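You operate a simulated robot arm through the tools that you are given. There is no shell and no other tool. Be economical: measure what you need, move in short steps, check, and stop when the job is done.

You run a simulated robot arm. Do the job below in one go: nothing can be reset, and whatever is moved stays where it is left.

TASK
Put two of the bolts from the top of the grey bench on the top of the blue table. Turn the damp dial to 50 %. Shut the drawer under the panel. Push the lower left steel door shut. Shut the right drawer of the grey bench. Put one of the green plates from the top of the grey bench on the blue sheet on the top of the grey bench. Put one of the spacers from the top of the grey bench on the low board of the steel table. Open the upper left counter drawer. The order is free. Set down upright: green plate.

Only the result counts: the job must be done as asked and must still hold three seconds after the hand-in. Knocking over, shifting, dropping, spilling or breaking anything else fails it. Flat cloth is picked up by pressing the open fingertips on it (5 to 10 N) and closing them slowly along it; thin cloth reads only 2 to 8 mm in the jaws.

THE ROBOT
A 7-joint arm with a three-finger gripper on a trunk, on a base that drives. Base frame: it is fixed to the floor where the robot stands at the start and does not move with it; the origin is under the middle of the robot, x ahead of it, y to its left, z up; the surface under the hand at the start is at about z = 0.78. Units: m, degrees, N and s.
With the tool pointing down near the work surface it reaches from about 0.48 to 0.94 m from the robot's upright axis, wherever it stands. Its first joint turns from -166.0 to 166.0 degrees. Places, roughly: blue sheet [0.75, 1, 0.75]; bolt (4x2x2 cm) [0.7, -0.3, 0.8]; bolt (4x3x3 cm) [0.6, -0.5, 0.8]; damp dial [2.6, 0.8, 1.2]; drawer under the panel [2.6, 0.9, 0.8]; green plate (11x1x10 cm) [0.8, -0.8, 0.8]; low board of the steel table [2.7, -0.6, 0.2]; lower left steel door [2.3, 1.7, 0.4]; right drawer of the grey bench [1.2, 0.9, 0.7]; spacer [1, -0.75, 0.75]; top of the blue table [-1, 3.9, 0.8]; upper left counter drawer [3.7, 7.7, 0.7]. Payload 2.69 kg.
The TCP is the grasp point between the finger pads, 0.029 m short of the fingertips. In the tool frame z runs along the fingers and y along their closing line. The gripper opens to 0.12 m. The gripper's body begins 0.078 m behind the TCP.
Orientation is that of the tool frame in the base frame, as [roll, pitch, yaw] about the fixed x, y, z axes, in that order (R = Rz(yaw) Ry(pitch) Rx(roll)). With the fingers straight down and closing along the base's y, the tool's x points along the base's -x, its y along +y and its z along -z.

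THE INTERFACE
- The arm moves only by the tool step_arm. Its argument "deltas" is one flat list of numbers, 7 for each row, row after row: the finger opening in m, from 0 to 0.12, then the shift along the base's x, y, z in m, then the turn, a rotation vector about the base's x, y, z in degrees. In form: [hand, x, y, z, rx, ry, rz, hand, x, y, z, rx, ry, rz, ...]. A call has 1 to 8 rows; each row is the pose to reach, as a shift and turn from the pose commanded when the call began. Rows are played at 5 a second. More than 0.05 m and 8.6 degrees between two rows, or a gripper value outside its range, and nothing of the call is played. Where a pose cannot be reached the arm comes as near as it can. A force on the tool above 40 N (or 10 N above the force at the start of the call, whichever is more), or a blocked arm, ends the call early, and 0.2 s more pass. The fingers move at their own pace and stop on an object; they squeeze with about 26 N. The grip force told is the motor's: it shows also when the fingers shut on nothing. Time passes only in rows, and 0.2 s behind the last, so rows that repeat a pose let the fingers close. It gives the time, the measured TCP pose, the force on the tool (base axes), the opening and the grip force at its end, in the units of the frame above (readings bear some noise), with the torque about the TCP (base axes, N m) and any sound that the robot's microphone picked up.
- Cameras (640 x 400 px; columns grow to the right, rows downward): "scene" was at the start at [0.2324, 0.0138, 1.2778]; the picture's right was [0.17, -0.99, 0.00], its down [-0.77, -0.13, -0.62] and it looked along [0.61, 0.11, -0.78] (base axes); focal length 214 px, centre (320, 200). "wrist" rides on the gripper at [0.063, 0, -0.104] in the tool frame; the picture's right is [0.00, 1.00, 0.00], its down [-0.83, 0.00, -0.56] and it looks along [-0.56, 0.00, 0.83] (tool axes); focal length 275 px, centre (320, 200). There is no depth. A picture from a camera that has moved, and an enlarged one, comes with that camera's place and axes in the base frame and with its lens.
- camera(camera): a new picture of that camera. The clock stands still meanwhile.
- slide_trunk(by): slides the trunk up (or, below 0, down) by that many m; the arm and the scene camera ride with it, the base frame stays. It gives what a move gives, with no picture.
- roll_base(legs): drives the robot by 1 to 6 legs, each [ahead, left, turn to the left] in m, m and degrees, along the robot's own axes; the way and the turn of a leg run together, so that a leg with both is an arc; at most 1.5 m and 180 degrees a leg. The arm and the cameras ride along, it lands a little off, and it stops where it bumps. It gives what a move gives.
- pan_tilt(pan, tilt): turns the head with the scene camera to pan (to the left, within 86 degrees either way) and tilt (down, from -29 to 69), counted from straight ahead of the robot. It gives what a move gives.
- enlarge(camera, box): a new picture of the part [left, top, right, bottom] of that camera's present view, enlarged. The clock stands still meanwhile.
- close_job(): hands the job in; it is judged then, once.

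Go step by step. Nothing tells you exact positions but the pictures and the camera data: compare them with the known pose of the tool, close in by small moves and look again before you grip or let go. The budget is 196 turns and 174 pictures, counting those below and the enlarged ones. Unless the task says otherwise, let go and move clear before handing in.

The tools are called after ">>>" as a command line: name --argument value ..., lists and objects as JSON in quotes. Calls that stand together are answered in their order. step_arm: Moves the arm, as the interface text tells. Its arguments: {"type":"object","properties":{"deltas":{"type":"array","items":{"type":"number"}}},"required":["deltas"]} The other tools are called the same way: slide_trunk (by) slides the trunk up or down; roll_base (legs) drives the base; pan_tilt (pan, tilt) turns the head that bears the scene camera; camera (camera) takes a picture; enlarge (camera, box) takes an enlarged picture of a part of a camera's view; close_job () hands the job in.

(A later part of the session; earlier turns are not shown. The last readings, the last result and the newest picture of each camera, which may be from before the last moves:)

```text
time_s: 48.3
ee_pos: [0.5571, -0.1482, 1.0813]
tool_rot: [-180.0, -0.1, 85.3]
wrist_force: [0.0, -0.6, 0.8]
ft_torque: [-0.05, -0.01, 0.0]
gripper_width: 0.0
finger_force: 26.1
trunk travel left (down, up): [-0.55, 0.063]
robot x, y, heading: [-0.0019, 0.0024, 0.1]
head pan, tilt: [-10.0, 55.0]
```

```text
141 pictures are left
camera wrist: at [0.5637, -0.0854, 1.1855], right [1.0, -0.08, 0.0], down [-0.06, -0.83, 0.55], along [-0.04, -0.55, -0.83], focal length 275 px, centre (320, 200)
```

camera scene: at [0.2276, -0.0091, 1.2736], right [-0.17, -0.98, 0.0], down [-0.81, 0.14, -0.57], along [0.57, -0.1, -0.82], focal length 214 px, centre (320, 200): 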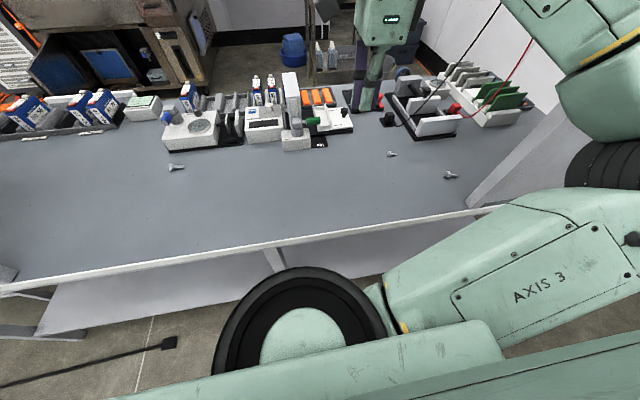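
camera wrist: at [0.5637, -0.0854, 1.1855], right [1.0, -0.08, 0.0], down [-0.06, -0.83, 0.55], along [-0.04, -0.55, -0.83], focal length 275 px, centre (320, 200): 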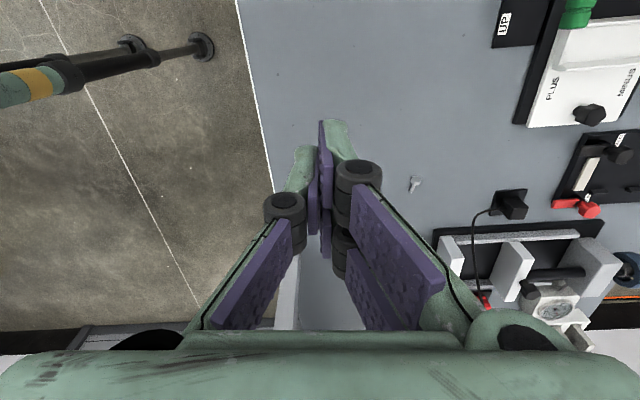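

Three bolts remain on the bench; the fourth fell to the floor or the shelf. I search the floor.

>>> pan_tilt --pan 86 --tilt 55

>>> camera --camera "scene"

>>> roll_base --legs '[[-0.6, 0, 0], [-0.6, 0, 0]]'

>>> pan_tilt --pan 10 --tilt 40

>>> enlarge --camera "scene" --box '[0, 200, 320, 400]'

>>> enlarge --camera "scene" --box '[240, 100, 560, 300]'

```text
time_s: 50.1
ee_pos: [0.5569, -0.148, 1.0814]
tool_rot: [180.0, -0.1, 85.2]
wrist_force: [-0.5, 0.2, -0.5]
ft_torque: [-0.03, 0.02, -0.02]
gripper_width: 0.0
finger_force: 26.0
trunk travel left (down, up): [-0.55, 0.063]
robot x, y, heading: [0.0007, 0.0033, -0.3]
head pan, tilt: [85.9, 55.0]
```

```text
140 pictures are left
camera scene: at [0.1618, 0.0754, 1.2735], right [1.0, -0.07, 0.0], down [-0.06, -0.82, -0.57], along [0.04, 0.57, -0.82], focal length 214 px, centre (320, 200)
```

scene: 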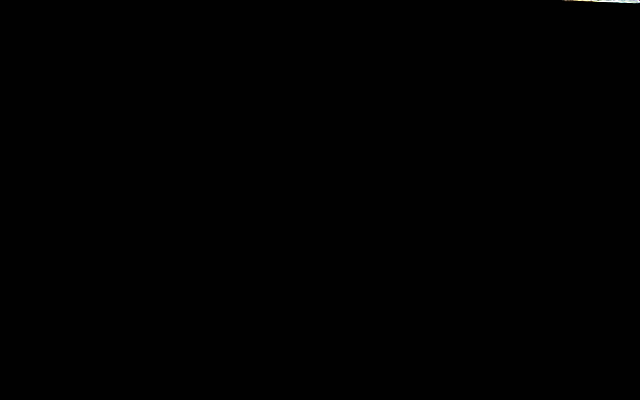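

```text
time_s: 56.4
ee_pos: [-0.6409, -0.1467, 1.082]
tool_rot: [179.9, -0.2, 85.2]
wrist_force: [0.8, 0.7, 0.1]
ft_torque: [-0.01, 0.02, -0.02]
gripper_width: 0.0
finger_force: 25.7
trunk travel left (down, up): [-0.55, 0.063]
robot x, y, heading: [-1.1979, 0.0074, -0.0]
head pan, tilt: [85.9, 55.0]
```

```text
time_s: 57.9
ee_pos: [-0.6404, -0.1469, 1.0811]
tool_rot: [-180.0, 0.0, 85.1]
wrist_force: [0.8, -0.4, -0.4]
ft_torque: [0.02, -0.01, 0.01]
gripper_width: 0.0
finger_force: 26.0
trunk travel left (down, up): [-0.55, 0.063]
robot x, y, heading: [-1.1966, 0.0039, -0.3]
head pan, tilt: [10.0, 40.0]
```

```text
2.00 times, centred on (160, 300) of scene
camera zoom: at [-0.9573, 0.0207, 1.2942], right [0.17, -0.99, 0.0], down [-0.63, -0.11, -0.77], along [0.75, 0.13, -0.64], focal length 429 px, centre (640, 0)
```

zoom: 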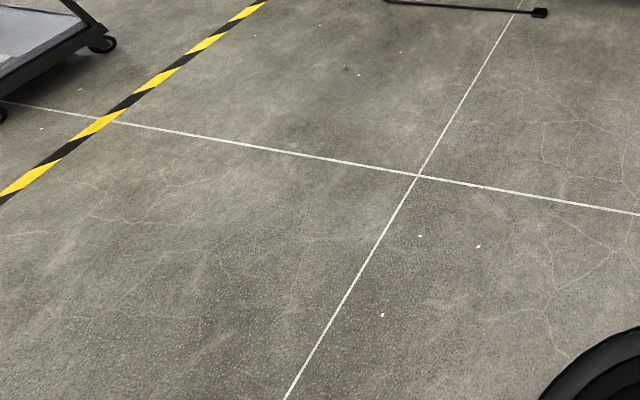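

```text
2.00 times, centred on (400, 200) of scene
camera zoom: at [-0.9573, 0.0207, 1.2942], right [0.17, -0.99, 0.0], down [-0.63, -0.11, -0.77], along [0.75, 0.13, -0.64], focal length 429 px, centre (160, 200)
```

zoom: 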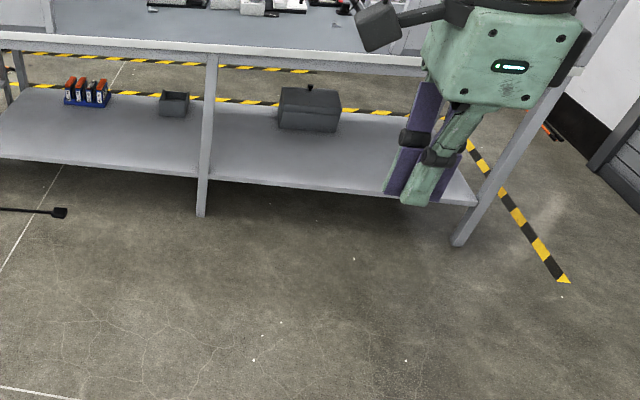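

>>> pan_tilt --pan -30 --tilt 40

>>> camera --camera "scene"

>>> pan_tilt --pan 0 --tilt 69

>>> camera --camera "scene"

>>> camera --camera "wrist"

```text
time_s: 59.0
ee_pos: [-0.6414, -0.1461, 1.0816]
tool_rot: [-180.0, -0.1, 85.2]
wrist_force: [-0.4, 0.6, 0.0]
ft_torque: [0.0, 0.03, -0.01]
gripper_width: 0.0
finger_force: 26.5
trunk travel left (down, up): [-0.55, 0.063]
robot x, y, heading: [-1.1955, 0.0049, -0.1]
head pan, tilt: [-30.0, 40.0]
```

```text
137 pictures are left
camera scene: at [-0.9676, -0.0365, 1.2942], right [-0.5, -0.86, 0.0], down [-0.56, 0.32, -0.77], along [0.66, -0.38, -0.64], focal length 214 px, centre (320, 200)
```

scene: 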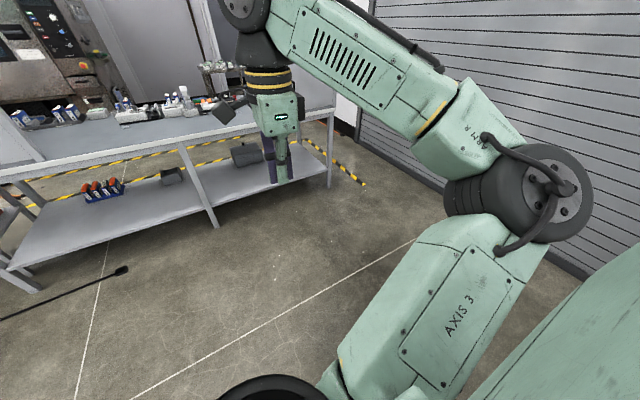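

```text
time_s: 59.9
ee_pos: [-0.6419, -0.146, 1.0821]
tool_rot: [180.0, 0.0, 85.1]
wrist_force: [-0.3, -0.4, 0.0]
ft_torque: [0.01, -0.01, -0.01]
gripper_width: 0.0002
finger_force: 26.1
trunk travel left (down, up): [-0.55, 0.063]
robot x, y, heading: [-1.2023, 0.0056, -0.3]
head pan, tilt: [0.0, 68.8]
```

```text
136 pictures are left
camera scene: at [-0.9851, 0.0059, 1.2581], right [0.0, -1.0, 0.0], down [-0.93, 0.0, -0.36], along [0.36, 0.0, -0.93], focal length 214 px, centre (320, 200)
```

scene: 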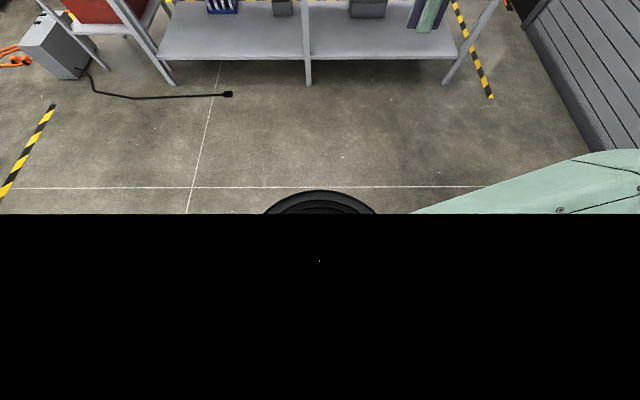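

```text
135 pictures are left
camera wrist: at [-0.6342, -0.0837, 1.1856], right [1.0, -0.08, 0.0], down [-0.07, -0.83, 0.55], along [-0.04, -0.55, -0.83], focal length 275 px, centre (320, 200)
```

wrist: 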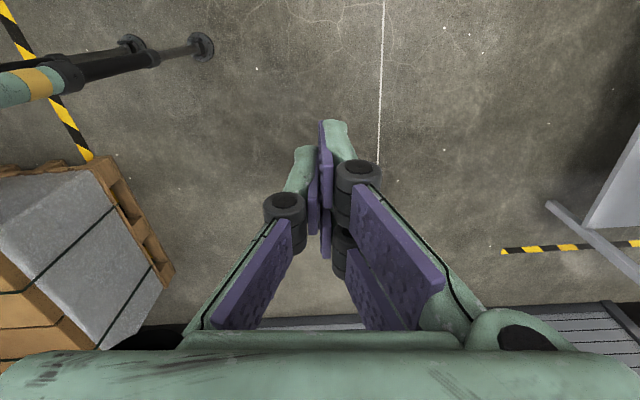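

>>> enlarge --camera "scene" --box '[180, 40, 500, 215]'

>>> enlarge --camera "scene" --box '[0, 40, 320, 215]'

```text
2.00 times, centred on (340, 128) of scene
camera zoom: at [-0.9851, 0.0059, 1.2581], right [0.0, -1.0, 0.0], down [-0.93, 0.0, -0.36], along [0.36, 0.0, -0.93], focal length 429 px, centre (280, 345)
```

zoom: 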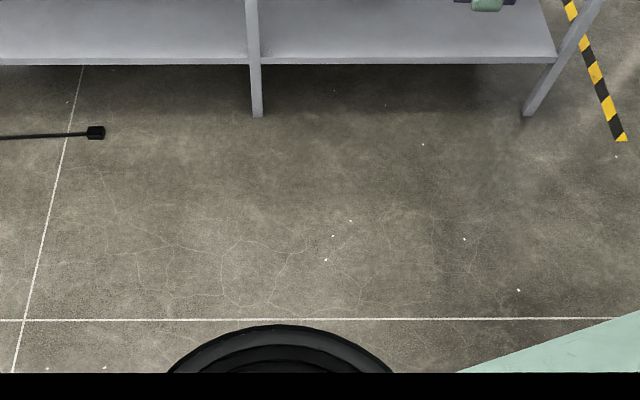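

```text
2.00 times, centred on (160, 128) of scene
camera zoom: at [-0.9851, 0.0059, 1.2581], right [0.0, -1.0, 0.0], down [-0.93, 0.0, -0.36], along [0.36, 0.0, -0.93], focal length 429 px, centre (640, 345)
```

zoom: 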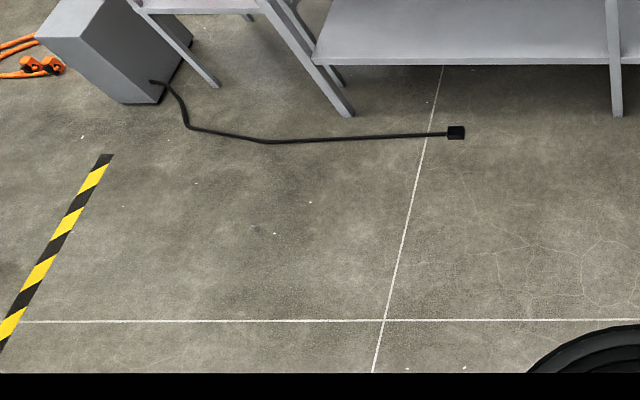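

>>> enlarge --camera "scene" --box '[100, 130, 156, 165]'

```text
11.43 times, centred on (128, 148) of scene
camera zoom: at [-0.9851, 0.0059, 1.2581], right [0.0, -1.0, 0.0], down [-0.93, 0.0, -0.36], along [0.36, 0.0, -0.93], focal length 2451 px, centre (2514, 800)
```

zoom: 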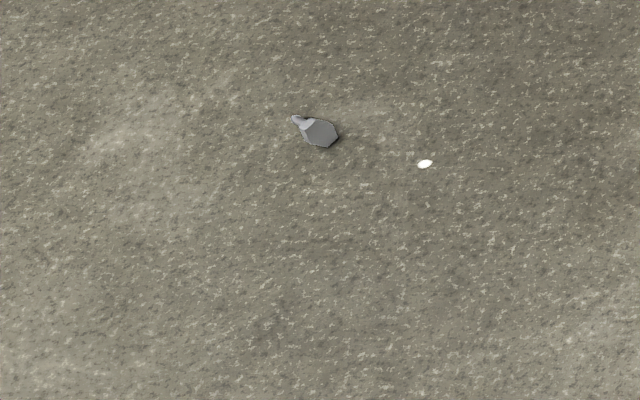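

Found it: the bolt lies on the floor at about (-0.06, 1.35). I drive to it, keeping it about 0.7 m ahead.

>>> roll_base --legs '[[0, 1.35, 0], [0.45, 0, 0]]'

>>> step_arm --deltas '[0.05, 0.02, 0.03, 0, 0, 0, 8, 0.08, 0.04, 0.06, 0, 0, 0, 16, 0.08, 0.06, 0.09, 0, 0, 0, 24, 0.08, 0.08, 0.12, 0, 0, 0, 32, 0.08, 0.1, 0.15, 0, 0, 0, 40, 0.08, 0.12, 0.15, 0, 0, 0, 48, 0.08, 0.12, 0.15, 0, 0, 0, 56, 0.08, 0.12, 0.15, 0, 0, 0, 64]'

>>> camera --camera "wrist"

```text
time_s: 72.9
ee_pos: [-0.1871, 1.1949, 1.0812]
tool_rot: [180.0, -0.1, 84.4]
wrist_force: [-0.3, -0.1, 0.3]
ft_torque: [-0.01, 0.0, -0.01]
gripper_width: 0.0
finger_force: 25.9
trunk travel left (down, up): [-0.55, 0.063]
robot x, y, heading: [-0.7427, 1.3529, -0.8]
head pan, tilt: [0.0, 68.8]
```

```text
time_s: 74.7
ee_pos: [-0.067, 1.3435, 1.0807]
tool_rot: [-180.0, -0.1, 148.6]
wrist_force: [-0.7, 0.5, -0.2]
ft_torque: [-0.02, 0.0, 0.0]
gripper_width: 0.08
finger_force: 0.0
trunk travel left (down, up): [-0.55, 0.063]
robot x, y, heading: [-0.745, 1.3513, -0.7]
head pan, tilt: [0.0, 68.8]
```

```text
131 pictures are left
camera wrist: at [-0.1197, 1.3758, 1.1858], right [0.52, 0.86, 0.0], down [0.71, -0.43, 0.55], along [0.47, -0.29, -0.83], focal length 275 px, centre (320, 200)
```

wrist: 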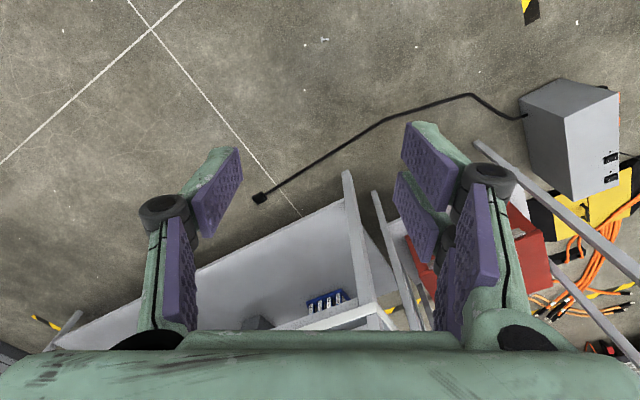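

>>> slide_trunk --by -0.5

>>> camera --camera "wrist"

```text
refused: -0.5 is not a number from -0.4 to 0.4
```

```text
130 pictures are left
camera wrist: at [-0.1197, 1.3758, 1.1858], right [0.52, 0.86, 0.0], down [0.71, -0.43, 0.55], along [0.47, -0.29, -0.83], focal length 275 px, centre (320, 200)
```

wrist: 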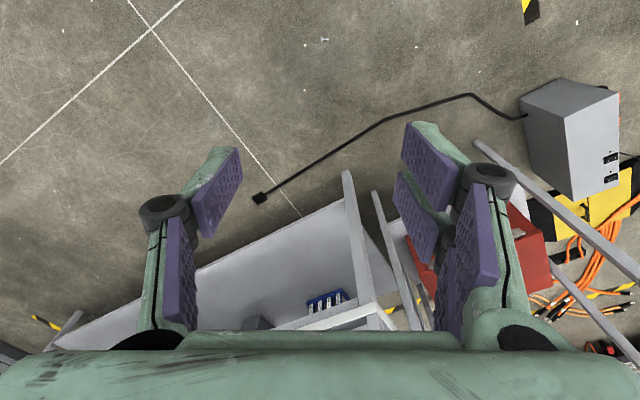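

>>> slide_trunk --by -0.4

>>> slide_trunk --by -0.15

>>> step_arm --deltas '[0.08, 0, 0, -0.045, 0, 0, 0, 0.08, 0.0, 0, -0.09, 0, 0, 0, 0.08, 0, 0, -0.135, 0, 0, 0, 0.08, 0, 0, -0.18, 0, 0, 0, 0.08, 0, 0, -0.225, 0, 0, 0, 0.08, 0, 0, -0.27, 0, 0, 0, 0.08, 0, 0, -0.315, 0, 0, 0]'

>>> camera --camera "wrist"

```text
time_s: 78.5
ee_pos: [-0.0671, 1.3437, 0.6816]
tool_rot: [180.0, 0.0, 148.5]
wrist_force: [0.1, 0.1, 0.2]
ft_torque: [0.02, 0.04, -0.02]
gripper_width: 0.08
finger_force: 0.0
trunk travel left (down, up): [-0.15, 0.463]
robot x, y, heading: [-0.7442, 1.3539, -0.8]
head pan, tilt: [0.0, 68.8]
```

```text
time_s: 80.5
ee_pos: [-0.0687, 1.3454, 0.6174]
tool_rot: [180.0, 0.3, 148.6]
wrist_force: [-0.2, 0.7, 1.0]
ft_torque: [-0.03, -0.01, 0.0]
gripper_width: 0.08
finger_force: 0.1
trunk travel left (down, up): [-0.078, 0.535]
robot x, y, heading: [-0.7471, 1.3543, -1.0]
head pan, tilt: [0.0, 68.8]
stopped: the arm was blocked; the commanded pose is now the measured one
```

```text
time_s: 82.3
ee_pos: [-0.0604, 1.3351, 0.3547]
tool_rot: [-178.7, 5.6, 148.8]
wrist_force: [-0.5, -0.3, -0.1]
ft_torque: [0.0, 0.04, -0.01]
gripper_width: 0.0803
finger_force: 0.1
trunk travel left (down, up): [-0.078, 0.535]
robot x, y, heading: [-0.7479, 1.3519, -1.0]
head pan, tilt: [0.0, 68.8]
stopped in row 7: the arm was blocked; the commanded pose is now the measured one
```

```text
129 pictures are left
camera wrist: at [-0.1206, 1.3739, 0.4517], right [0.52, 0.86, -0.02], down [0.67, -0.39, 0.63], along [0.53, -0.34, -0.77], focal length 275 px, centre (320, 200)
```

wrist: 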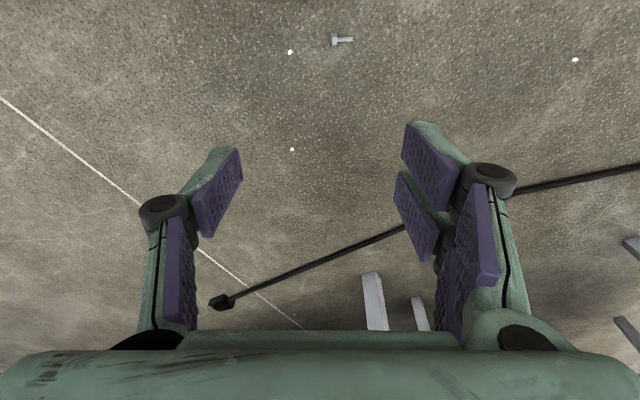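

>>> pan_tilt --pan -35 --tilt 50

>>> camera --camera "scene"

>>> pan_tilt --pan 0 --tilt 35

>>> camera --camera "scene"

```text
time_s: 83.3
ee_pos: [-0.0602, 1.3352, 0.3536]
tool_rot: [-178.6, 5.6, 148.7]
wrist_force: [-0.1, -0.4, -0.1]
ft_torque: [0.02, 0.01, 0.01]
gripper_width: 0.0801
finger_force: 0.1
trunk travel left (down, up): [-0.078, 0.535]
robot x, y, heading: [-0.7487, 1.3566, -0.9]
head pan, tilt: [-35.0, 50.0]
```

```text
128 pictures are left
camera scene: at [-0.5374, 1.3103, 0.8337], right [-0.58, -0.81, -0.01], down [-0.6, 0.44, -0.66], along [0.54, -0.38, -0.75], focal length 214 px, centre (320, 200)
```

scene: 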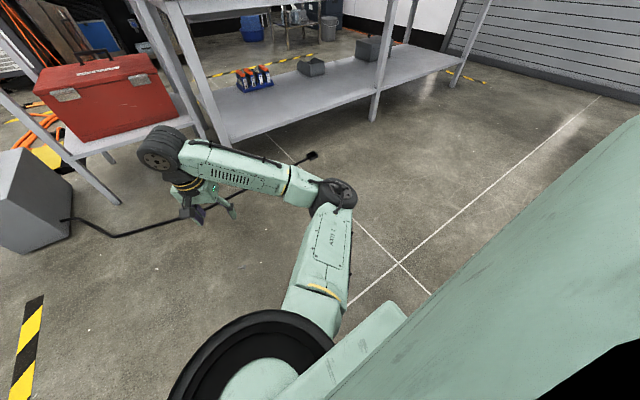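

```text
time_s: 84.3
ee_pos: [-0.0602, 1.335, 0.3536]
tool_rot: [-178.7, 5.8, 148.8]
wrist_force: [0.5, 0.2, -0.1]
ft_torque: [0.0, 0.0, -0.03]
gripper_width: 0.0802
finger_force: 0.1
trunk travel left (down, up): [-0.078, 0.535]
robot x, y, heading: [-0.7408, 1.3493, -1.0]
head pan, tilt: [0.0, 35.0]
```

```text
127 pictures are left
camera scene: at [-0.5121, 1.3539, 0.8555], right [-0.02, -1.0, 0.01], down [-0.55, 0.0, -0.83], along [0.83, -0.02, -0.55], focal length 214 px, centre (320, 200)
```

scene: 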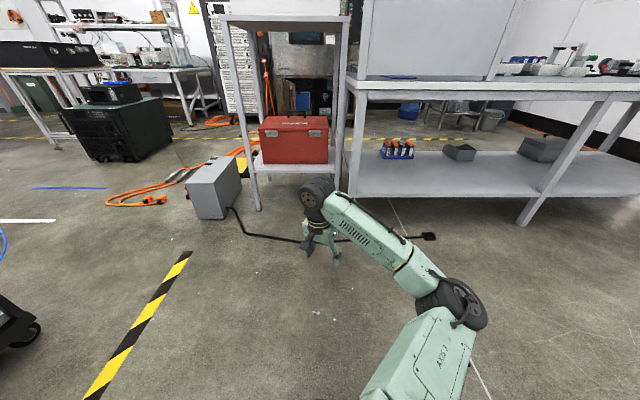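

The arm's elbow seems to foul the robot when low and close in. I back the robot 0.2 m and reach farther out.

>>> step_arm --deltas '[0.08, 0, 0, 0.04, 0, 0, 0, 0.08, 0, 0, 0.08, 0, 0, 0, 0.08, 0, 0, 0.12, 0, 0, 0]'

>>> roll_base --legs '[[-0.2, 0, 0.9]]'

>>> step_arm --deltas '[0.08, 0.04, 0, 0, 0, 0, 0, 0.08, 0.08, 0, 0, 0, 0, 0, 0.08, 0.12, 0, 0, 0, 0, 0, 0.08, 0.16, 0, 0, 0, 0, 0, 0.08, 0.19, 0, 0, 0, 0, 0]'

>>> slide_trunk --by -0.07

>>> step_arm --deltas '[0.08, 0, 0, -0.04, 0, 0, 0, 0.08, 0, 0, -0.08, 0, 0, 0, 0.08, 0, 0, -0.12, 0, 0, 0, 0.08, 0, 0, -0.16, 0, 0, 0]'

>>> camera --camera "wrist"

```text
time_s: 85.1
ee_pos: [-0.0614, 1.337, 0.4343]
tool_rot: [-179.0, 3.0, 148.7]
wrist_force: [-0.3, 0.2, -0.2]
ft_torque: [0.03, -0.01, 0.01]
gripper_width: 0.08
finger_force: 0.0
trunk travel left (down, up): [-0.078, 0.535]
robot x, y, heading: [-0.7493, 1.3523, -1.1]
head pan, tilt: [0.0, 35.0]
```

```text
time_s: 86.7
ee_pos: [-0.2642, 1.3484, 0.4362]
tool_rot: [-178.8, 3.2, 149.7]
wrist_force: [0.4, 0.9, -0.2]
ft_torque: [-0.02, -0.01, -0.01]
gripper_width: 0.0799
finger_force: 0.1
trunk travel left (down, up): [-0.078, 0.535]
robot x, y, heading: [-0.9464, 1.3516, 0.3]
head pan, tilt: [0.0, 35.0]
```

```text
time_s: 87.9
ee_pos: [-0.0741, 1.349, 0.439]
tool_rot: [-178.8, 3.3, 149.6]
wrist_force: [-0.1, -0.5, 1.1]
ft_torque: [-0.01, -0.04, -0.02]
gripper_width: 0.0798
finger_force: 0.0
trunk travel left (down, up): [-0.078, 0.535]
robot x, y, heading: [-0.9469, 1.3583, 0.3]
head pan, tilt: [0.0, 35.0]
```

```text
time_s: 89.2
ee_pos: [-0.0756, 1.3527, 0.4423]
tool_rot: [-179.0, 3.7, 149.9]
wrist_force: [-0.1, 0.5, 0.6]
ft_torque: [-0.03, 0.02, 0.0]
gripper_width: 0.0798
finger_force: 0.1
trunk travel left (down, up): [-0.077, 0.536]
robot x, y, heading: [-0.9511, 1.3484, -0.3]
head pan, tilt: [0.0, 35.0]
stopped: the arm was blocked; the commanded pose is now the measured one
```

```text
time_s: 90.4
ee_pos: [-0.0531, 1.3404, 0.3967]
tool_rot: [179.3, 12.1, 149.4]
wrist_force: [0.4, 0.4, -0.2]
ft_torque: [0.01, 0.02, 0.04]
gripper_width: 0.0803
finger_force: 0.0
trunk travel left (down, up): [-0.077, 0.536]
robot x, y, heading: [-0.9484, 1.3523, -0.1]
head pan, tilt: [0.0, 35.0]
stopped in row 4: the arm was blocked; the commanded pose is now the measured one
```

```text
126 pictures are left
camera wrist: at [-0.1246, 1.3809, 0.486], right [0.5, 0.86, 0.01], down [0.6, -0.36, 0.72], along [0.62, -0.36, -0.7], focal length 275 px, centre (320, 200)
```

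wrist: 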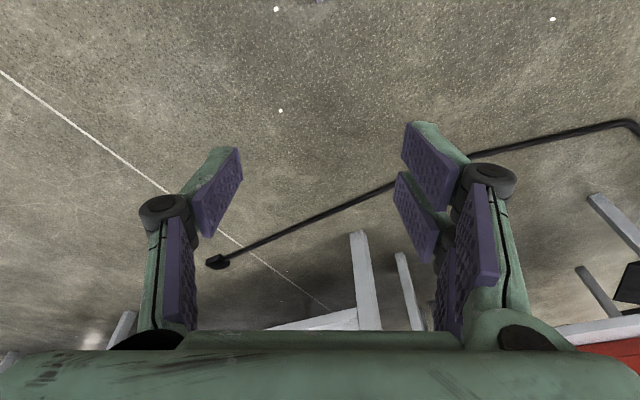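

Reaching farther is worse, so I try the opposite: hand close in, then lower.

>>> step_arm --deltas '[0.08, -0.03, 0, 0.04, 0, 0, 0, 0.08, -0.06, 0, 0.08, 0, 4, 0, 0.08, -0.1, 0, 0.08, 0, 8, 0, 0.08, -0.15, 0, 0.08, 0, 12, 0, 0.08, -0.2, 0, 0.08, 0, 12, 0, 0.08, -0.25, 0, 0.08, 0, 12, 0, 0.08, -0.3, 0, 0.08, 0, 12, 0, 0.08, -0.35, 0, 0.08, 0, 12, 0]'

>>> slide_trunk --by -0.07

>>> step_arm --deltas '[0.08, 0, 0, -0.045, 0, 0, 0, 0.08, 0, 0, -0.09, 0, 0, 0, 0.08, 0, 0, -0.135, 0, 0, 0, 0.08, 0, 0, -0.18, 0, 0, 0, 0.08, 0, 0, -0.22, 0, 0, 0]'

>>> camera --camera "scene"

```text
time_s: 92.2
ee_pos: [-0.4033, 1.3432, 0.4273]
tool_rot: [-173.9, -0.6, 150.2]
wrist_force: [0.4, 0.3, -0.2]
ft_torque: [0.0, 0.0, -0.04]
gripper_width: 0.0799
finger_force: 0.0
trunk travel left (down, up): [-0.077, 0.536]
robot x, y, heading: [-0.9455, 1.3544, 0.2]
head pan, tilt: [0.0, 35.0]
```

```text
time_s: 93.5
ee_pos: [-0.403, 1.3435, 0.428]
tool_rot: [-173.8, -0.6, 150.2]
wrist_force: [0.7, -0.2, 0.6]
ft_torque: [-0.01, 0.05, 0.01]
gripper_width: 0.0799
finger_force: 0.0
trunk travel left (down, up): [-0.078, 0.535]
robot x, y, heading: [-0.9477, 1.3549, 0.2]
head pan, tilt: [0.0, 35.0]
stopped: the arm was blocked; the commanded pose is now the measured one
```

```text
time_s: 94.6
ee_pos: [-0.3746, 1.3228, 0.29]
tool_rot: [-166.8, 10.9, 155.6]
wrist_force: [-0.4, 0.2, -0.4]
ft_torque: [0.03, 0.02, 0.04]
gripper_width: 0.0801
finger_force: 0.1
trunk travel left (down, up): [-0.078, 0.535]
robot x, y, heading: [-0.9462, 1.3531, -0.0]
head pan, tilt: [0.0, 35.0]
stopped in row 5: the arm was blocked; the commanded pose is now the measured one
```

```text
125 pictures are left
camera scene: at [-0.712, 1.3603, 0.8495], right [0.0, -1.0, 0.01], down [-0.56, -0.01, -0.83], along [0.83, -0.01, -0.56], focal length 214 px, centre (320, 200)
```

scene: 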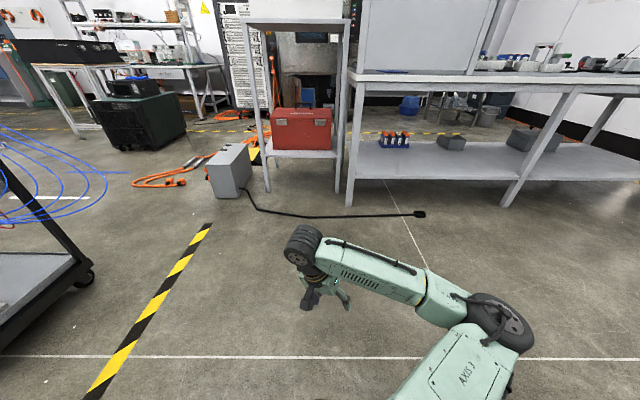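

The trunk stops at the same height in each posture; I test whether a raised hand lets it go lower.

>>> step_arm --deltas '[0.08, 0, 0, 0.045, 0, 0, 0, 0.08, 0, 0, 0.09, 5, 5, 0, 0.08, 0, 0, 0.135, 10, 8, 0, 0.08, 0, 0, 0.18, 10, 8, 0, 0.08, 0, 0, 0.225, 10, 8, 0, 0.08, 0, 0, 0.27, 10, 8, 0, 0.08, 0, 0, 0.315, 10, 8, 0, 0.08, 0, 0, 0.36, 10, 8, 0]'

>>> slide_trunk --by -0.07

>>> camera --camera "scene"

```text
time_s: 96.4
ee_pos: [-0.3798, 1.3291, 0.6254]
tool_rot: [-173.6, -2.6, 154.9]
wrist_force: [-0.3, 0.0, 0.1]
ft_torque: [-0.02, -0.01, -0.02]
gripper_width: 0.0801
finger_force: 0.1
trunk travel left (down, up): [-0.078, 0.535]
robot x, y, heading: [-0.9472, 1.3527, -0.0]
head pan, tilt: [0.0, 35.0]
```

```text
time_s: 97.7
ee_pos: [-0.3807, 1.3288, 0.6247]
tool_rot: [-173.6, -2.6, 154.8]
wrist_force: [-0.6, 0.1, -0.1]
ft_torque: [-0.01, 0.01, 0.01]
gripper_width: 0.0803
finger_force: 0.2
trunk travel left (down, up): [-0.078, 0.535]
robot x, y, heading: [-0.9465, 1.3534, 0.0]
head pan, tilt: [0.0, 35.0]
stopped: the arm was blocked; the commanded pose is now the measured one
```

```text
124 pictures are left
camera scene: at [-0.7045, 1.355, 0.8337], right [0.0, -1.0, 0.0], down [-0.57, 0.0, -0.82], along [0.82, 0.0, -0.57], focal length 214 px, centre (320, 200)
```

scene: 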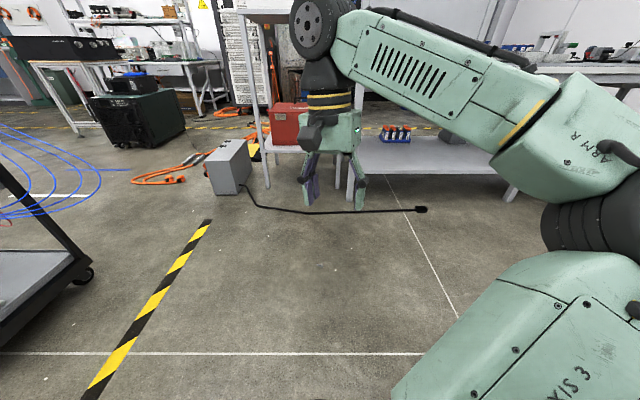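

The upper arm seems to land on the front-right of the base. With the hand at the front-left, the upper arm would point straight ahead past the base, so I try that.

>>> step_arm --deltas '[0.08, 0, 0.05, 0, 0, 0, 0, 0.08, 0, 0.1, 0, 0, 0, 0, 0.08, 0, 0.15, 0, 0, 0, 0, 0.08, 0, 0.2, 0, 0, 0, 0, 0.08, 0, 0.25, 0, 0, 0, 0, 0.08, 0.01, 0.3, 0, 0, 0, 0, 0.08, 0.02, 0.345, 0, 0, 0, 0, 0.08, 0.03, 0.39, 0, 0, 0, 0]'

>>> slide_trunk --by -0.07

>>> step_arm --deltas '[0.08, 0, 0, -0.045, 0, 0, 0, 0.08, 0, 0, -0.09, 0, 0, 0, 0.08, 0, 0, -0.135, 0, 0, 0, 0.08, 0, 0, -0.18, 0, 0, 0, 0.08, 0, 0, -0.22, 0, 0, 0, 0.08, 0, 0, -0.26, 0, 0, 0, 0.08, 0, 0, -0.3, 0, 0, 0, 0.08, 0, 0, -0.345, 0, 0, 0]'

>>> camera --camera "scene"

```text
refused: row 6 steps farther than a row can; nothing moved
```

```text
time_s: 99.0
ee_pos: [-0.3796, 1.3291, 0.6233]
tool_rot: [-173.7, -2.6, 154.9]
wrist_force: [0.1, 0.7, 0.0]
ft_torque: [-0.05, 0.02, 0.01]
gripper_width: 0.08
finger_force: 0.0
trunk travel left (down, up): [-0.078, 0.535]
robot x, y, heading: [-0.945, 1.3522, 0.1]
head pan, tilt: [0.0, 35.0]
stopped: the arm was blocked; the commanded pose is now the measured one
```

```text
time_s: 101.0
ee_pos: [-0.3671, 1.3194, 0.3198]
tool_rot: [-170.1, 3.0, 156.3]
wrist_force: [0.5, 0.3, 0.1]
ft_torque: [-0.01, 0.01, 0.02]
gripper_width: 0.08
finger_force: 0.0
trunk travel left (down, up): [-0.078, 0.535]
robot x, y, heading: [-0.9464, 1.3529, -0.1]
head pan, tilt: [0.0, 35.0]
stopped in row 8: the arm was blocked; the commanded pose is now the measured one
```

```text
123 pictures are left
camera scene: at [-0.7111, 1.3594, 0.8484], right [0.0, -1.0, 0.01], down [-0.56, -0.01, -0.83], along [0.83, 0.0, -0.56], focal length 214 px, centre (320, 200)
```

scene: 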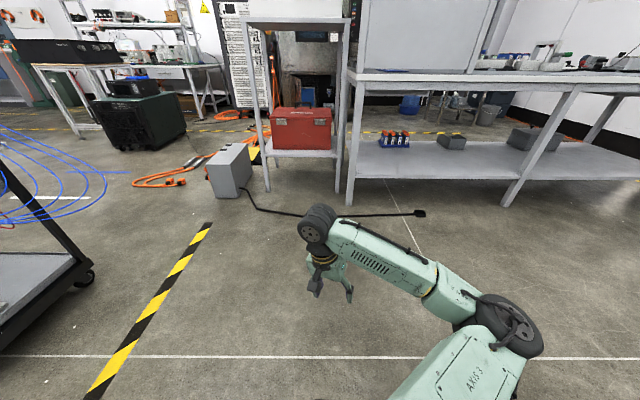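

Now raise again, shift left within step limits, and repeat the test.

>>> step_arm --deltas '[0.08, 0, 0, 0.045, 0, 0, 0, 0.08, 0, 0, 0.09, 0, 0, 0, 0.08, 0, 0, 0.135, 0, 0, 0, 0.08, 0, 0, 0.18, 0, 0, 0, 0.08, 0, 0, 0.22, 0, 0, 0, 0.08, 0, 0, 0.26, 0, 0, 0, 0.08, 0, 0, 0.3, 0, 0, 0]'

>>> step_arm --deltas '[0.08, 0, 0.048, 0, 0, 0, 0, 0.08, 0, 0.096, 0, 0, 0, 0, 0.08, 0, 0.144, 0, 0, 0, 0, 0.08, 0, 0.19, 0, 0, 0, 0, 0.08, 0, 0.235, 0, 0, 0, 0, 0.08, 0.01, 0.28, 0, 0, 0, 0, 0.08, 0.02, 0.325, 0, 0, 0, 0, 0.08, 0.03, 0.37, 0, 0, 0, 0]'

>>> slide_trunk --by -0.07

>>> step_arm --deltas '[0.08, 0, 0, -0.045, 0, 0, 0, 0.08, 0, 0, -0.09, 0, 0, 0, 0.08, 0, 0, -0.135, 0, 0, 0, 0.08, 0, 0, -0.18, 0, 0, 0, 0.08, 0, 0, -0.22, 0, 0, 0, 0.08, 0, 0, -0.26, 0, 0, 0, 0.08, 0, 0, -0.3, 0, 0, 0, 0.08, 0, 0, -0.345, 0, 0, 0]'

>>> camera --camera "scene"

```text
time_s: 102.6
ee_pos: [-0.3708, 1.3239, 0.5956]
tool_rot: [-170.9, 1.2, 156.0]
wrist_force: [0.3, 0.3, 0.4]
ft_torque: [0.0, 0.01, 0.0]
gripper_width: 0.0801
finger_force: 0.1
trunk travel left (down, up): [-0.078, 0.535]
robot x, y, heading: [-0.9466, 1.3513, -0.1]
head pan, tilt: [0.0, 35.0]
```

```text
time_s: 104.4
ee_pos: [-0.3403, 1.6918, 0.5944]
tool_rot: [-171.1, 1.3, 155.9]
wrist_force: [-0.5, -0.1, 0.3]
ft_torque: [-0.03, 0.02, 0.01]
gripper_width: 0.0802
finger_force: 0.2
trunk travel left (down, up): [-0.078, 0.535]
robot x, y, heading: [-0.9478, 1.3527, 0.1]
head pan, tilt: [0.0, 35.0]
```

```text
time_s: 105.7
ee_pos: [-0.3417, 1.691, 0.5952]
tool_rot: [-171.3, 1.4, 155.8]
wrist_force: [-0.4, -1.2, 1.4]
ft_torque: [0.17, 0.06, -0.01]
gripper_width: 0.0803
finger_force: 0.0
trunk travel left (down, up): [-0.076, 0.537]
robot x, y, heading: [-0.9493, 1.3556, 0.0]
head pan, tilt: [0.0, 35.0]
stopped: the arm was blocked; the commanded pose is now the measured one
```

```text
time_s: 107.7
ee_pos: [-0.3182, 1.6928, 0.3038]
tool_rot: [-173.3, 6.5, 155.5]
wrist_force: [0.3, 0.0, -1.2]
ft_torque: [-0.04, -0.03, -0.01]
gripper_width: 0.0799
finger_force: 0.1
trunk travel left (down, up): [-0.076, 0.537]
robot x, y, heading: [-0.9473, 1.3488, -0.1]
head pan, tilt: [0.0, 35.0]
stopped in row 8: the arm was blocked; the commanded pose is now the measured one
```

```text
122 pictures are left
camera scene: at [-0.7141, 1.3545, 0.851], right [0.0, -1.0, 0.0], down [-0.55, 0.0, -0.83], along [0.83, 0.0, -0.55], focal length 214 px, centre (320, 200)
```

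scene: 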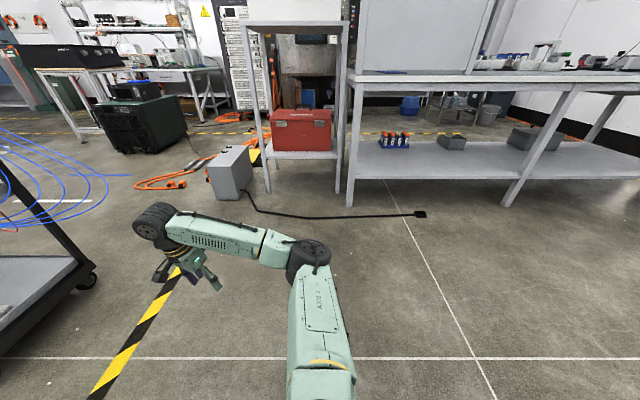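

The upper arm probably bears on the base's front edge; raising the trunk a bit may let it pitch more steeply. I test that.

>>> slide_trunk --by 0.14

>>> step_arm --deltas '[0.08, 0, 0, -0.045, 0, 0, 0, 0.08, 0, 0, -0.09, 0, 0, 0, 0.08, 0, 0, -0.135, 0, 0, 0, 0.08, 0, 0, -0.18, 0, 0, 0, 0.08, 0, 0, -0.22, 0, 0, 0, 0.08, 0, 0, -0.26, 0, 0, 0, 0.08, 0, 0, -0.3, 0, 0, 0, 0.08, 0, 0, -0.345, 0, 0, 0]'

>>> camera --camera "scene"

```text
time_s: 109.3
ee_pos: [-0.3228, 1.6926, 0.4034]
tool_rot: [-172.3, 4.2, 155.6]
wrist_force: [1.1, -0.2, -0.8]
ft_torque: [0.01, 0.02, -0.01]
gripper_width: 0.0802
finger_force: 0.2
trunk travel left (down, up): [-0.216, 0.397]
robot x, y, heading: [-0.9502, 1.3536, -0.0]
head pan, tilt: [0.0, 35.0]
```

```text
time_s: 111.3
ee_pos: [-0.2818, 1.6987, 0.0966]
tool_rot: [-175.0, 7.1, 154.2]
wrist_force: [-0.1, 0.8, -0.2]
ft_torque: [-0.02, -0.03, 0.02]
gripper_width: 0.0802
finger_force: 0.0
trunk travel left (down, up): [-0.216, 0.397]
robot x, y, heading: [-0.9462, 1.3573, 0.6]
head pan, tilt: [0.0, 35.0]
stopped in row 8: the arm was blocked; the commanded pose is now the measured one
```

```text
121 pictures are left
camera scene: at [-0.7054, 1.3537, 0.9713], right [0.0, -1.0, 0.0], down [-0.57, 0.0, -0.82], along [0.82, 0.0, -0.57], focal length 214 px, centre (320, 200)
```

scene: 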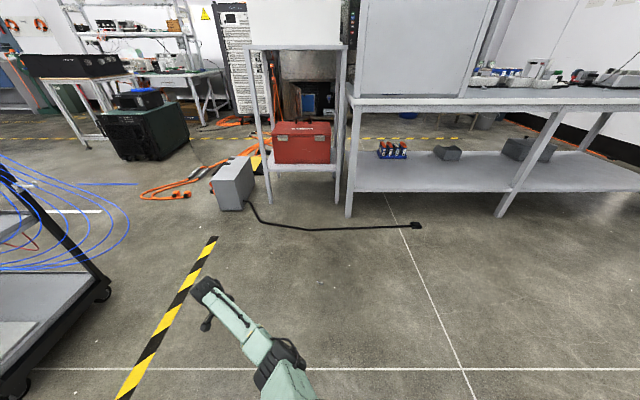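

That works: the hand now reaches z ≈ 0.1. I raise trunk a bit more, level the hand, and drive so that the bolt lies beneath it.

>>> step_arm --deltas '[0.08, 0, 0, 0.045, 0, 0, 0, 0.08, -0.01, 0, 0.09, 2.5, 1.4, 0, 0.08, -0.02, 0, 0.135, 5, 2.8, 0, 0.08, -0.03, 0, 0.18, 7.6, 4.2, 0, 0.08, -0.03, 0, 0.22, 7.6, 4.2, 0, 0.08, -0.03, 0, 0.25, 7.6, 4.2, 0]'

>>> slide_trunk --by 0.1

>>> roll_base --legs '[[0, -0.353, -0.3], [0.265, 0, 0]]'

>>> camera --camera "wrist"

```text
time_s: 112.7
ee_pos: [-0.3194, 1.6987, 0.3334]
tool_rot: [-179.3, -0.7, 154.3]
wrist_force: [-0.3, 0.2, -0.4]
ft_torque: [-0.01, 0.03, 0.01]
gripper_width: 0.0802
finger_force: 0.1
trunk travel left (down, up): [-0.216, 0.397]
robot x, y, heading: [-0.9526, 1.3565, -0.0]
head pan, tilt: [0.0, 35.0]
```

```text
time_s: 114.1
ee_pos: [-0.3188, 1.6978, 0.4341]
tool_rot: [-179.3, -0.7, 154.3]
wrist_force: [-0.2, -0.1, -0.5]
ft_torque: [0.01, -0.04, -0.02]
gripper_width: 0.0799
finger_force: 0.1
trunk travel left (down, up): [-0.316, 0.297]
robot x, y, heading: [-0.9495, 1.3573, 0.0]
head pan, tilt: [0.0, 35.0]
```

```text
time_s: 118.9
ee_pos: [-0.0466, 1.33, 0.4341]
tool_rot: [-179.4, -0.6, 153.6]
wrist_force: [-0.2, 0.0, 0.2]
ft_torque: [0.0, 0.0, 0.01]
gripper_width: 0.0801
finger_force: 0.1
trunk travel left (down, up): [-0.316, 0.297]
robot x, y, heading: [-0.6798, 0.9916, -0.7]
head pan, tilt: [0.0, 35.0]
```

```text
120 pictures are left
camera wrist: at [-0.0998, 1.3579, 0.5394], right [0.44, 0.9, -0.01], down [0.75, -0.37, 0.55], along [0.49, -0.25, -0.84], focal length 275 px, centre (320, 200)
```

wrist: 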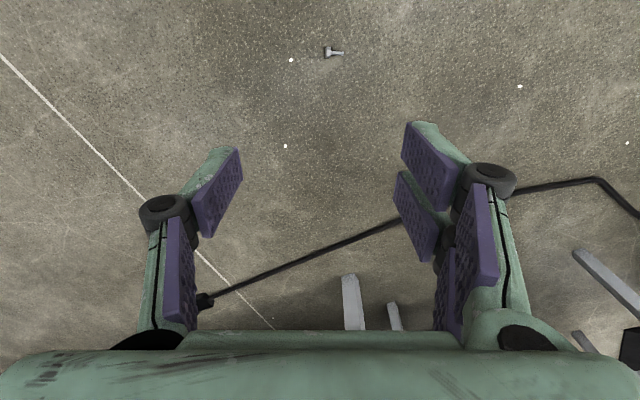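

>>> step_arm --deltas '[0.08, 0, 0.01, -0.045, 0, 0, 0, 0.08, -0.003, 0.02, -0.09, 0, 0, 0, 0.08, -0.003, 0.024, -0.135, 0, 0, 0, 0.08, -0.003, 0.024, -0.18, 0, 0, 0, 0.08, -0.003, 0.024, -0.22, 0, 0, 0, 0.08, -0.003, 0.024, -0.26, 0, 0, 0, 0.08, -0.003, 0.024, -0.3, 0, 0, 0, 0.08, -0.003, 0.024, -0.34, 0, 0, 0]'

>>> camera --camera "wrist"

```text
time_s: 120.7
ee_pos: [-0.0487, 1.3544, 0.094]
tool_rot: [-179.5, -0.6, 153.4]
wrist_force: [0.8, -0.1, 0.1]
ft_torque: [-0.04, -0.01, 0.05]
gripper_width: 0.0804
finger_force: 0.0
trunk travel left (down, up): [-0.316, 0.297]
robot x, y, heading: [-0.6776, 0.9923, -0.9]
head pan, tilt: [0.0, 35.0]
```

```text
119 pictures are left
camera wrist: at [-0.1026, 1.3816, 0.1988], right [0.44, 0.9, -0.01], down [0.75, -0.37, 0.55], along [0.49, -0.25, -0.84], focal length 275 px, centre (320, 200)
```

wrist: 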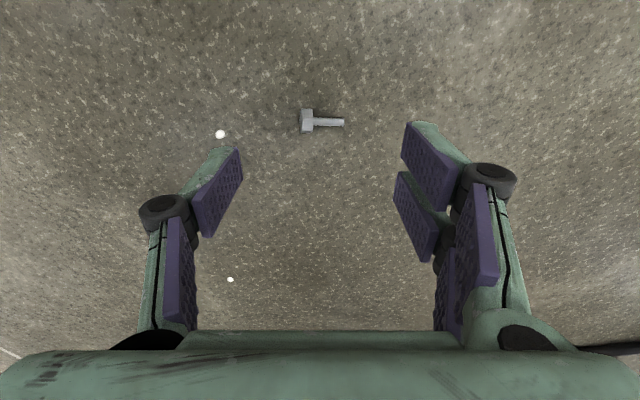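

>>> step_arm --deltas '[0.08, 0, 0.001, -0.04, 0, 0, 0, 0.08, 0, 0.001, -0.058, 0, 0, 0, 0.08, 0, 0.001, -0.061, 0, 0, 0]'

>>> enlarge --camera "wrist" --box '[200, 80, 440, 230]'

```text
time_s: 121.5
ee_pos: [-0.0503, 1.3556, 0.0325]
tool_rot: [-179.5, -0.6, 153.4]
wrist_force: [0.3, 0.2, -0.1]
ft_torque: [0.03, 0.01, -0.03]
gripper_width: 0.0801
finger_force: 0.1
trunk travel left (down, up): [-0.316, 0.297]
robot x, y, heading: [-0.6792, 0.9943, -0.7]
head pan, tilt: [0.0, 35.0]
```

```text
2.67 times, centred on (320, 155) of wrist
camera zoom: at [-0.103, 1.3831, 0.1382], right [0.44, 0.9, -0.01], down [0.75, -0.37, 0.55], along [0.49, -0.25, -0.84], focal length 734 px, centre (320, 320)
```

zoom: 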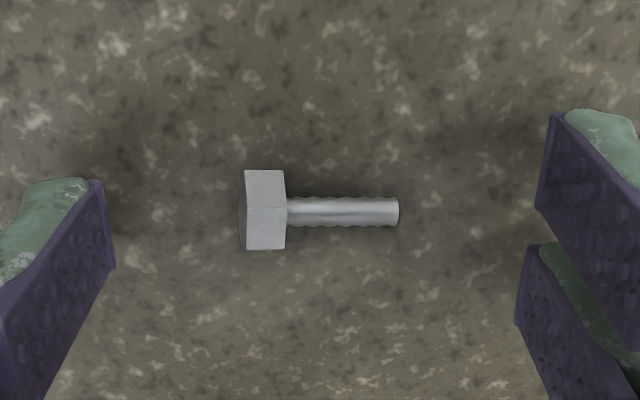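

>>> step_arm --deltas '[0.06, 0, 0, 0, 0, 0, 0, 0.04, 0, 0, 0, 0, 0, 0, 0.03, 0, 0, 0, 0, 0, 0, 0.02, 0, 0, 0, 0, 0, 0, 0.02, 0, 0, 0, 0, 0, 0, 0.02, 0, 0, 0, 0, 0, 0]'

>>> enlarge --camera "wrist" --box '[200, 80, 440, 230]'

```text
time_s: 122.9
ee_pos: [-0.049, 1.3557, 0.0329]
tool_rot: [-179.3, -0.5, 153.5]
wrist_force: [-0.7, -0.4, 0.3]
ft_torque: [-0.05, -0.03, 0.0]
gripper_width: 0.0202
finger_force: 0.1
trunk travel left (down, up): [-0.316, 0.297]
robot x, y, heading: [-0.6781, 0.9955, -0.9]
head pan, tilt: [0.0, 35.0]
```

```text
2.67 times, centred on (320, 155) of wrist
camera zoom: at [-0.1028, 1.383, 0.1384], right [0.44, 0.9, -0.01], down [0.75, -0.37, 0.55], along [0.49, -0.25, -0.84], focal length 734 px, centre (320, 320)
```

zoom: 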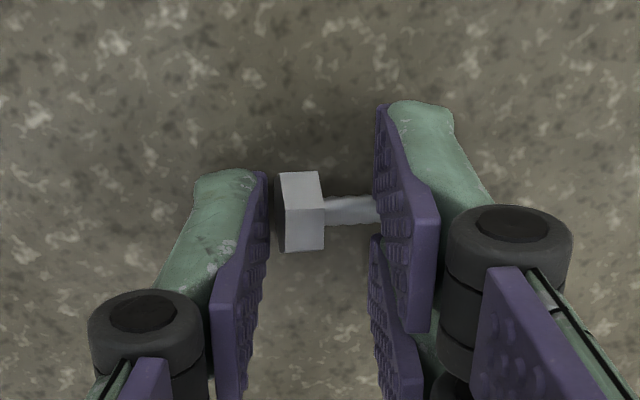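

The right finger rides over the shaft tip. I open, go down to the floor and retry.

>>> step_arm --deltas '[0.04, 0, 0, 0, 0, 0, 0, 0.07, 0, 0, 0, 0, 0, 0, 0.07, 0, 0, 0, 0, 0, 0, 0.07, 0, 0, -0.002, 0, 0, 0, 0.07, 0, 0, -0.004, 0, 0, 0]'

>>> enlarge --camera "wrist" --box '[200, 80, 440, 230]'

```text
time_s: 124.1
ee_pos: [-0.0489, 1.3547, 0.03]
tool_rot: [-179.5, -0.6, 153.5]
wrist_force: [0.0, -0.4, 0.0]
ft_torque: [0.0, -0.03, 0.0]
gripper_width: 0.07
finger_force: 0.1
trunk travel left (down, up): [-0.316, 0.297]
robot x, y, heading: [-0.6791, 0.9957, -0.8]
head pan, tilt: [0.0, 35.0]
```

```text
2.67 times, centred on (320, 155) of wrist
camera zoom: at [-0.1036, 1.3826, 0.1353], right [0.44, 0.9, -0.01], down [0.75, -0.37, 0.55], along [0.49, -0.25, -0.84], focal length 734 px, centre (320, 320)
```

zoom: 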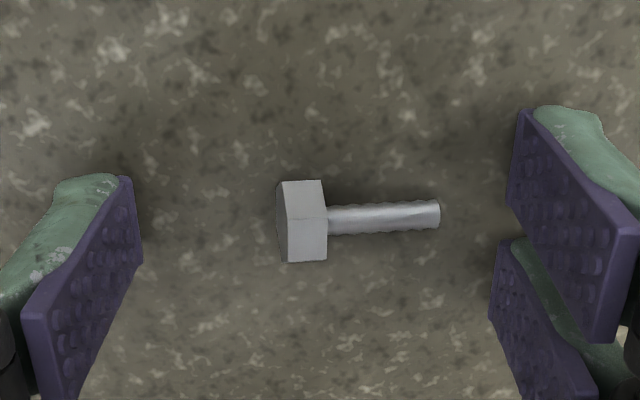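

>>> step_arm --deltas '[0.05, 0, 0, -0.001, 0, 0, 0, 0.04, 0, 0, -0.001, 0, 0, 0, 0.03, 0, 0, -0.001, 0, 0, 0, 0.025, 0, 0, -0.001, 0, 0, 0, 0.02, 0, 0, -0.001, 0, 0, 0, 0.02, 0, 0, -0.001, 0, 0, 0]'

>>> enlarge --camera "wrist" --box '[200, 80, 440, 230]'

```text
time_s: 125.5
ee_pos: [-0.0486, 1.3542, 0.0294]
tool_rot: [-179.4, -0.6, 153.6]
wrist_force: [-0.5, -1.0, 0.1]
ft_torque: [0.01, 0.0, 0.0]
gripper_width: 0.02
finger_force: 0.1
trunk travel left (down, up): [-0.316, 0.297]
robot x, y, heading: [-0.6782, 0.9932, -0.7]
head pan, tilt: [0.0, 35.0]
```

```text
2.67 times, centred on (320, 155) of wrist
camera zoom: at [-0.1037, 1.3824, 0.1347], right [0.44, 0.9, -0.01], down [0.75, -0.37, 0.55], along [0.49, -0.25, -0.84], focal length 734 px, centre (320, 320)
```

zoom: 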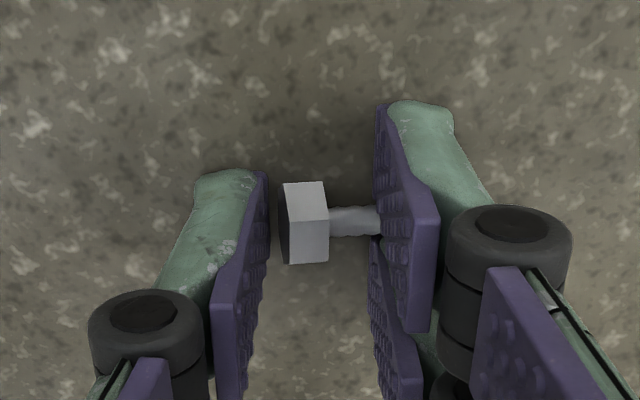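

>>> step_arm --deltas '[0.04, 0, 0, 0, 0, 0, 0, 0.06, 0, 0, 0, 0, 0, 0, 0.07, 0, 0, 0, 0, 0, 0, 0.07, 0, 0, -0.002, 0, 0, 0, 0.07, 0, 0, -0.004, 0, 0, 0, 0.07, 0, 0, -0.006, 0, 0, 0]'

>>> enlarge --camera "wrist" --box '[200, 80, 440, 230]'

```text
time_s: 126.9
ee_pos: [-0.0531, 1.3548, 0.0276]
tool_rot: [-179.4, -0.6, 153.4]
wrist_force: [-0.4, -0.3, 0.2]
ft_torque: [-0.02, 0.02, -0.01]
gripper_width: 0.0698
finger_force: 0.1
out of reach, approached as far as the arm can: row 4, 5, 6
trunk travel left (down, up): [-0.316, 0.297]
robot x, y, heading: [-0.6829, 0.9983, -0.8]
head pan, tilt: [0.0, 35.0]
```

```text
2.67 times, centred on (320, 155) of wrist
camera zoom: at [-0.1067, 1.3821, 0.1323], right [0.44, 0.9, -0.01], down [0.75, -0.37, 0.55], along [0.49, -0.25, -0.84], focal length 734 px, centre (320, 320)
```

zoom: 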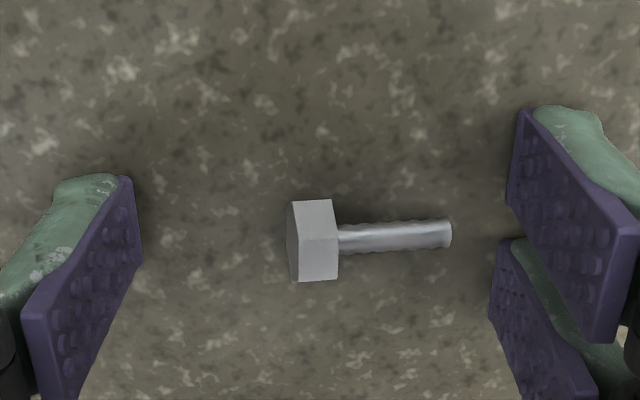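

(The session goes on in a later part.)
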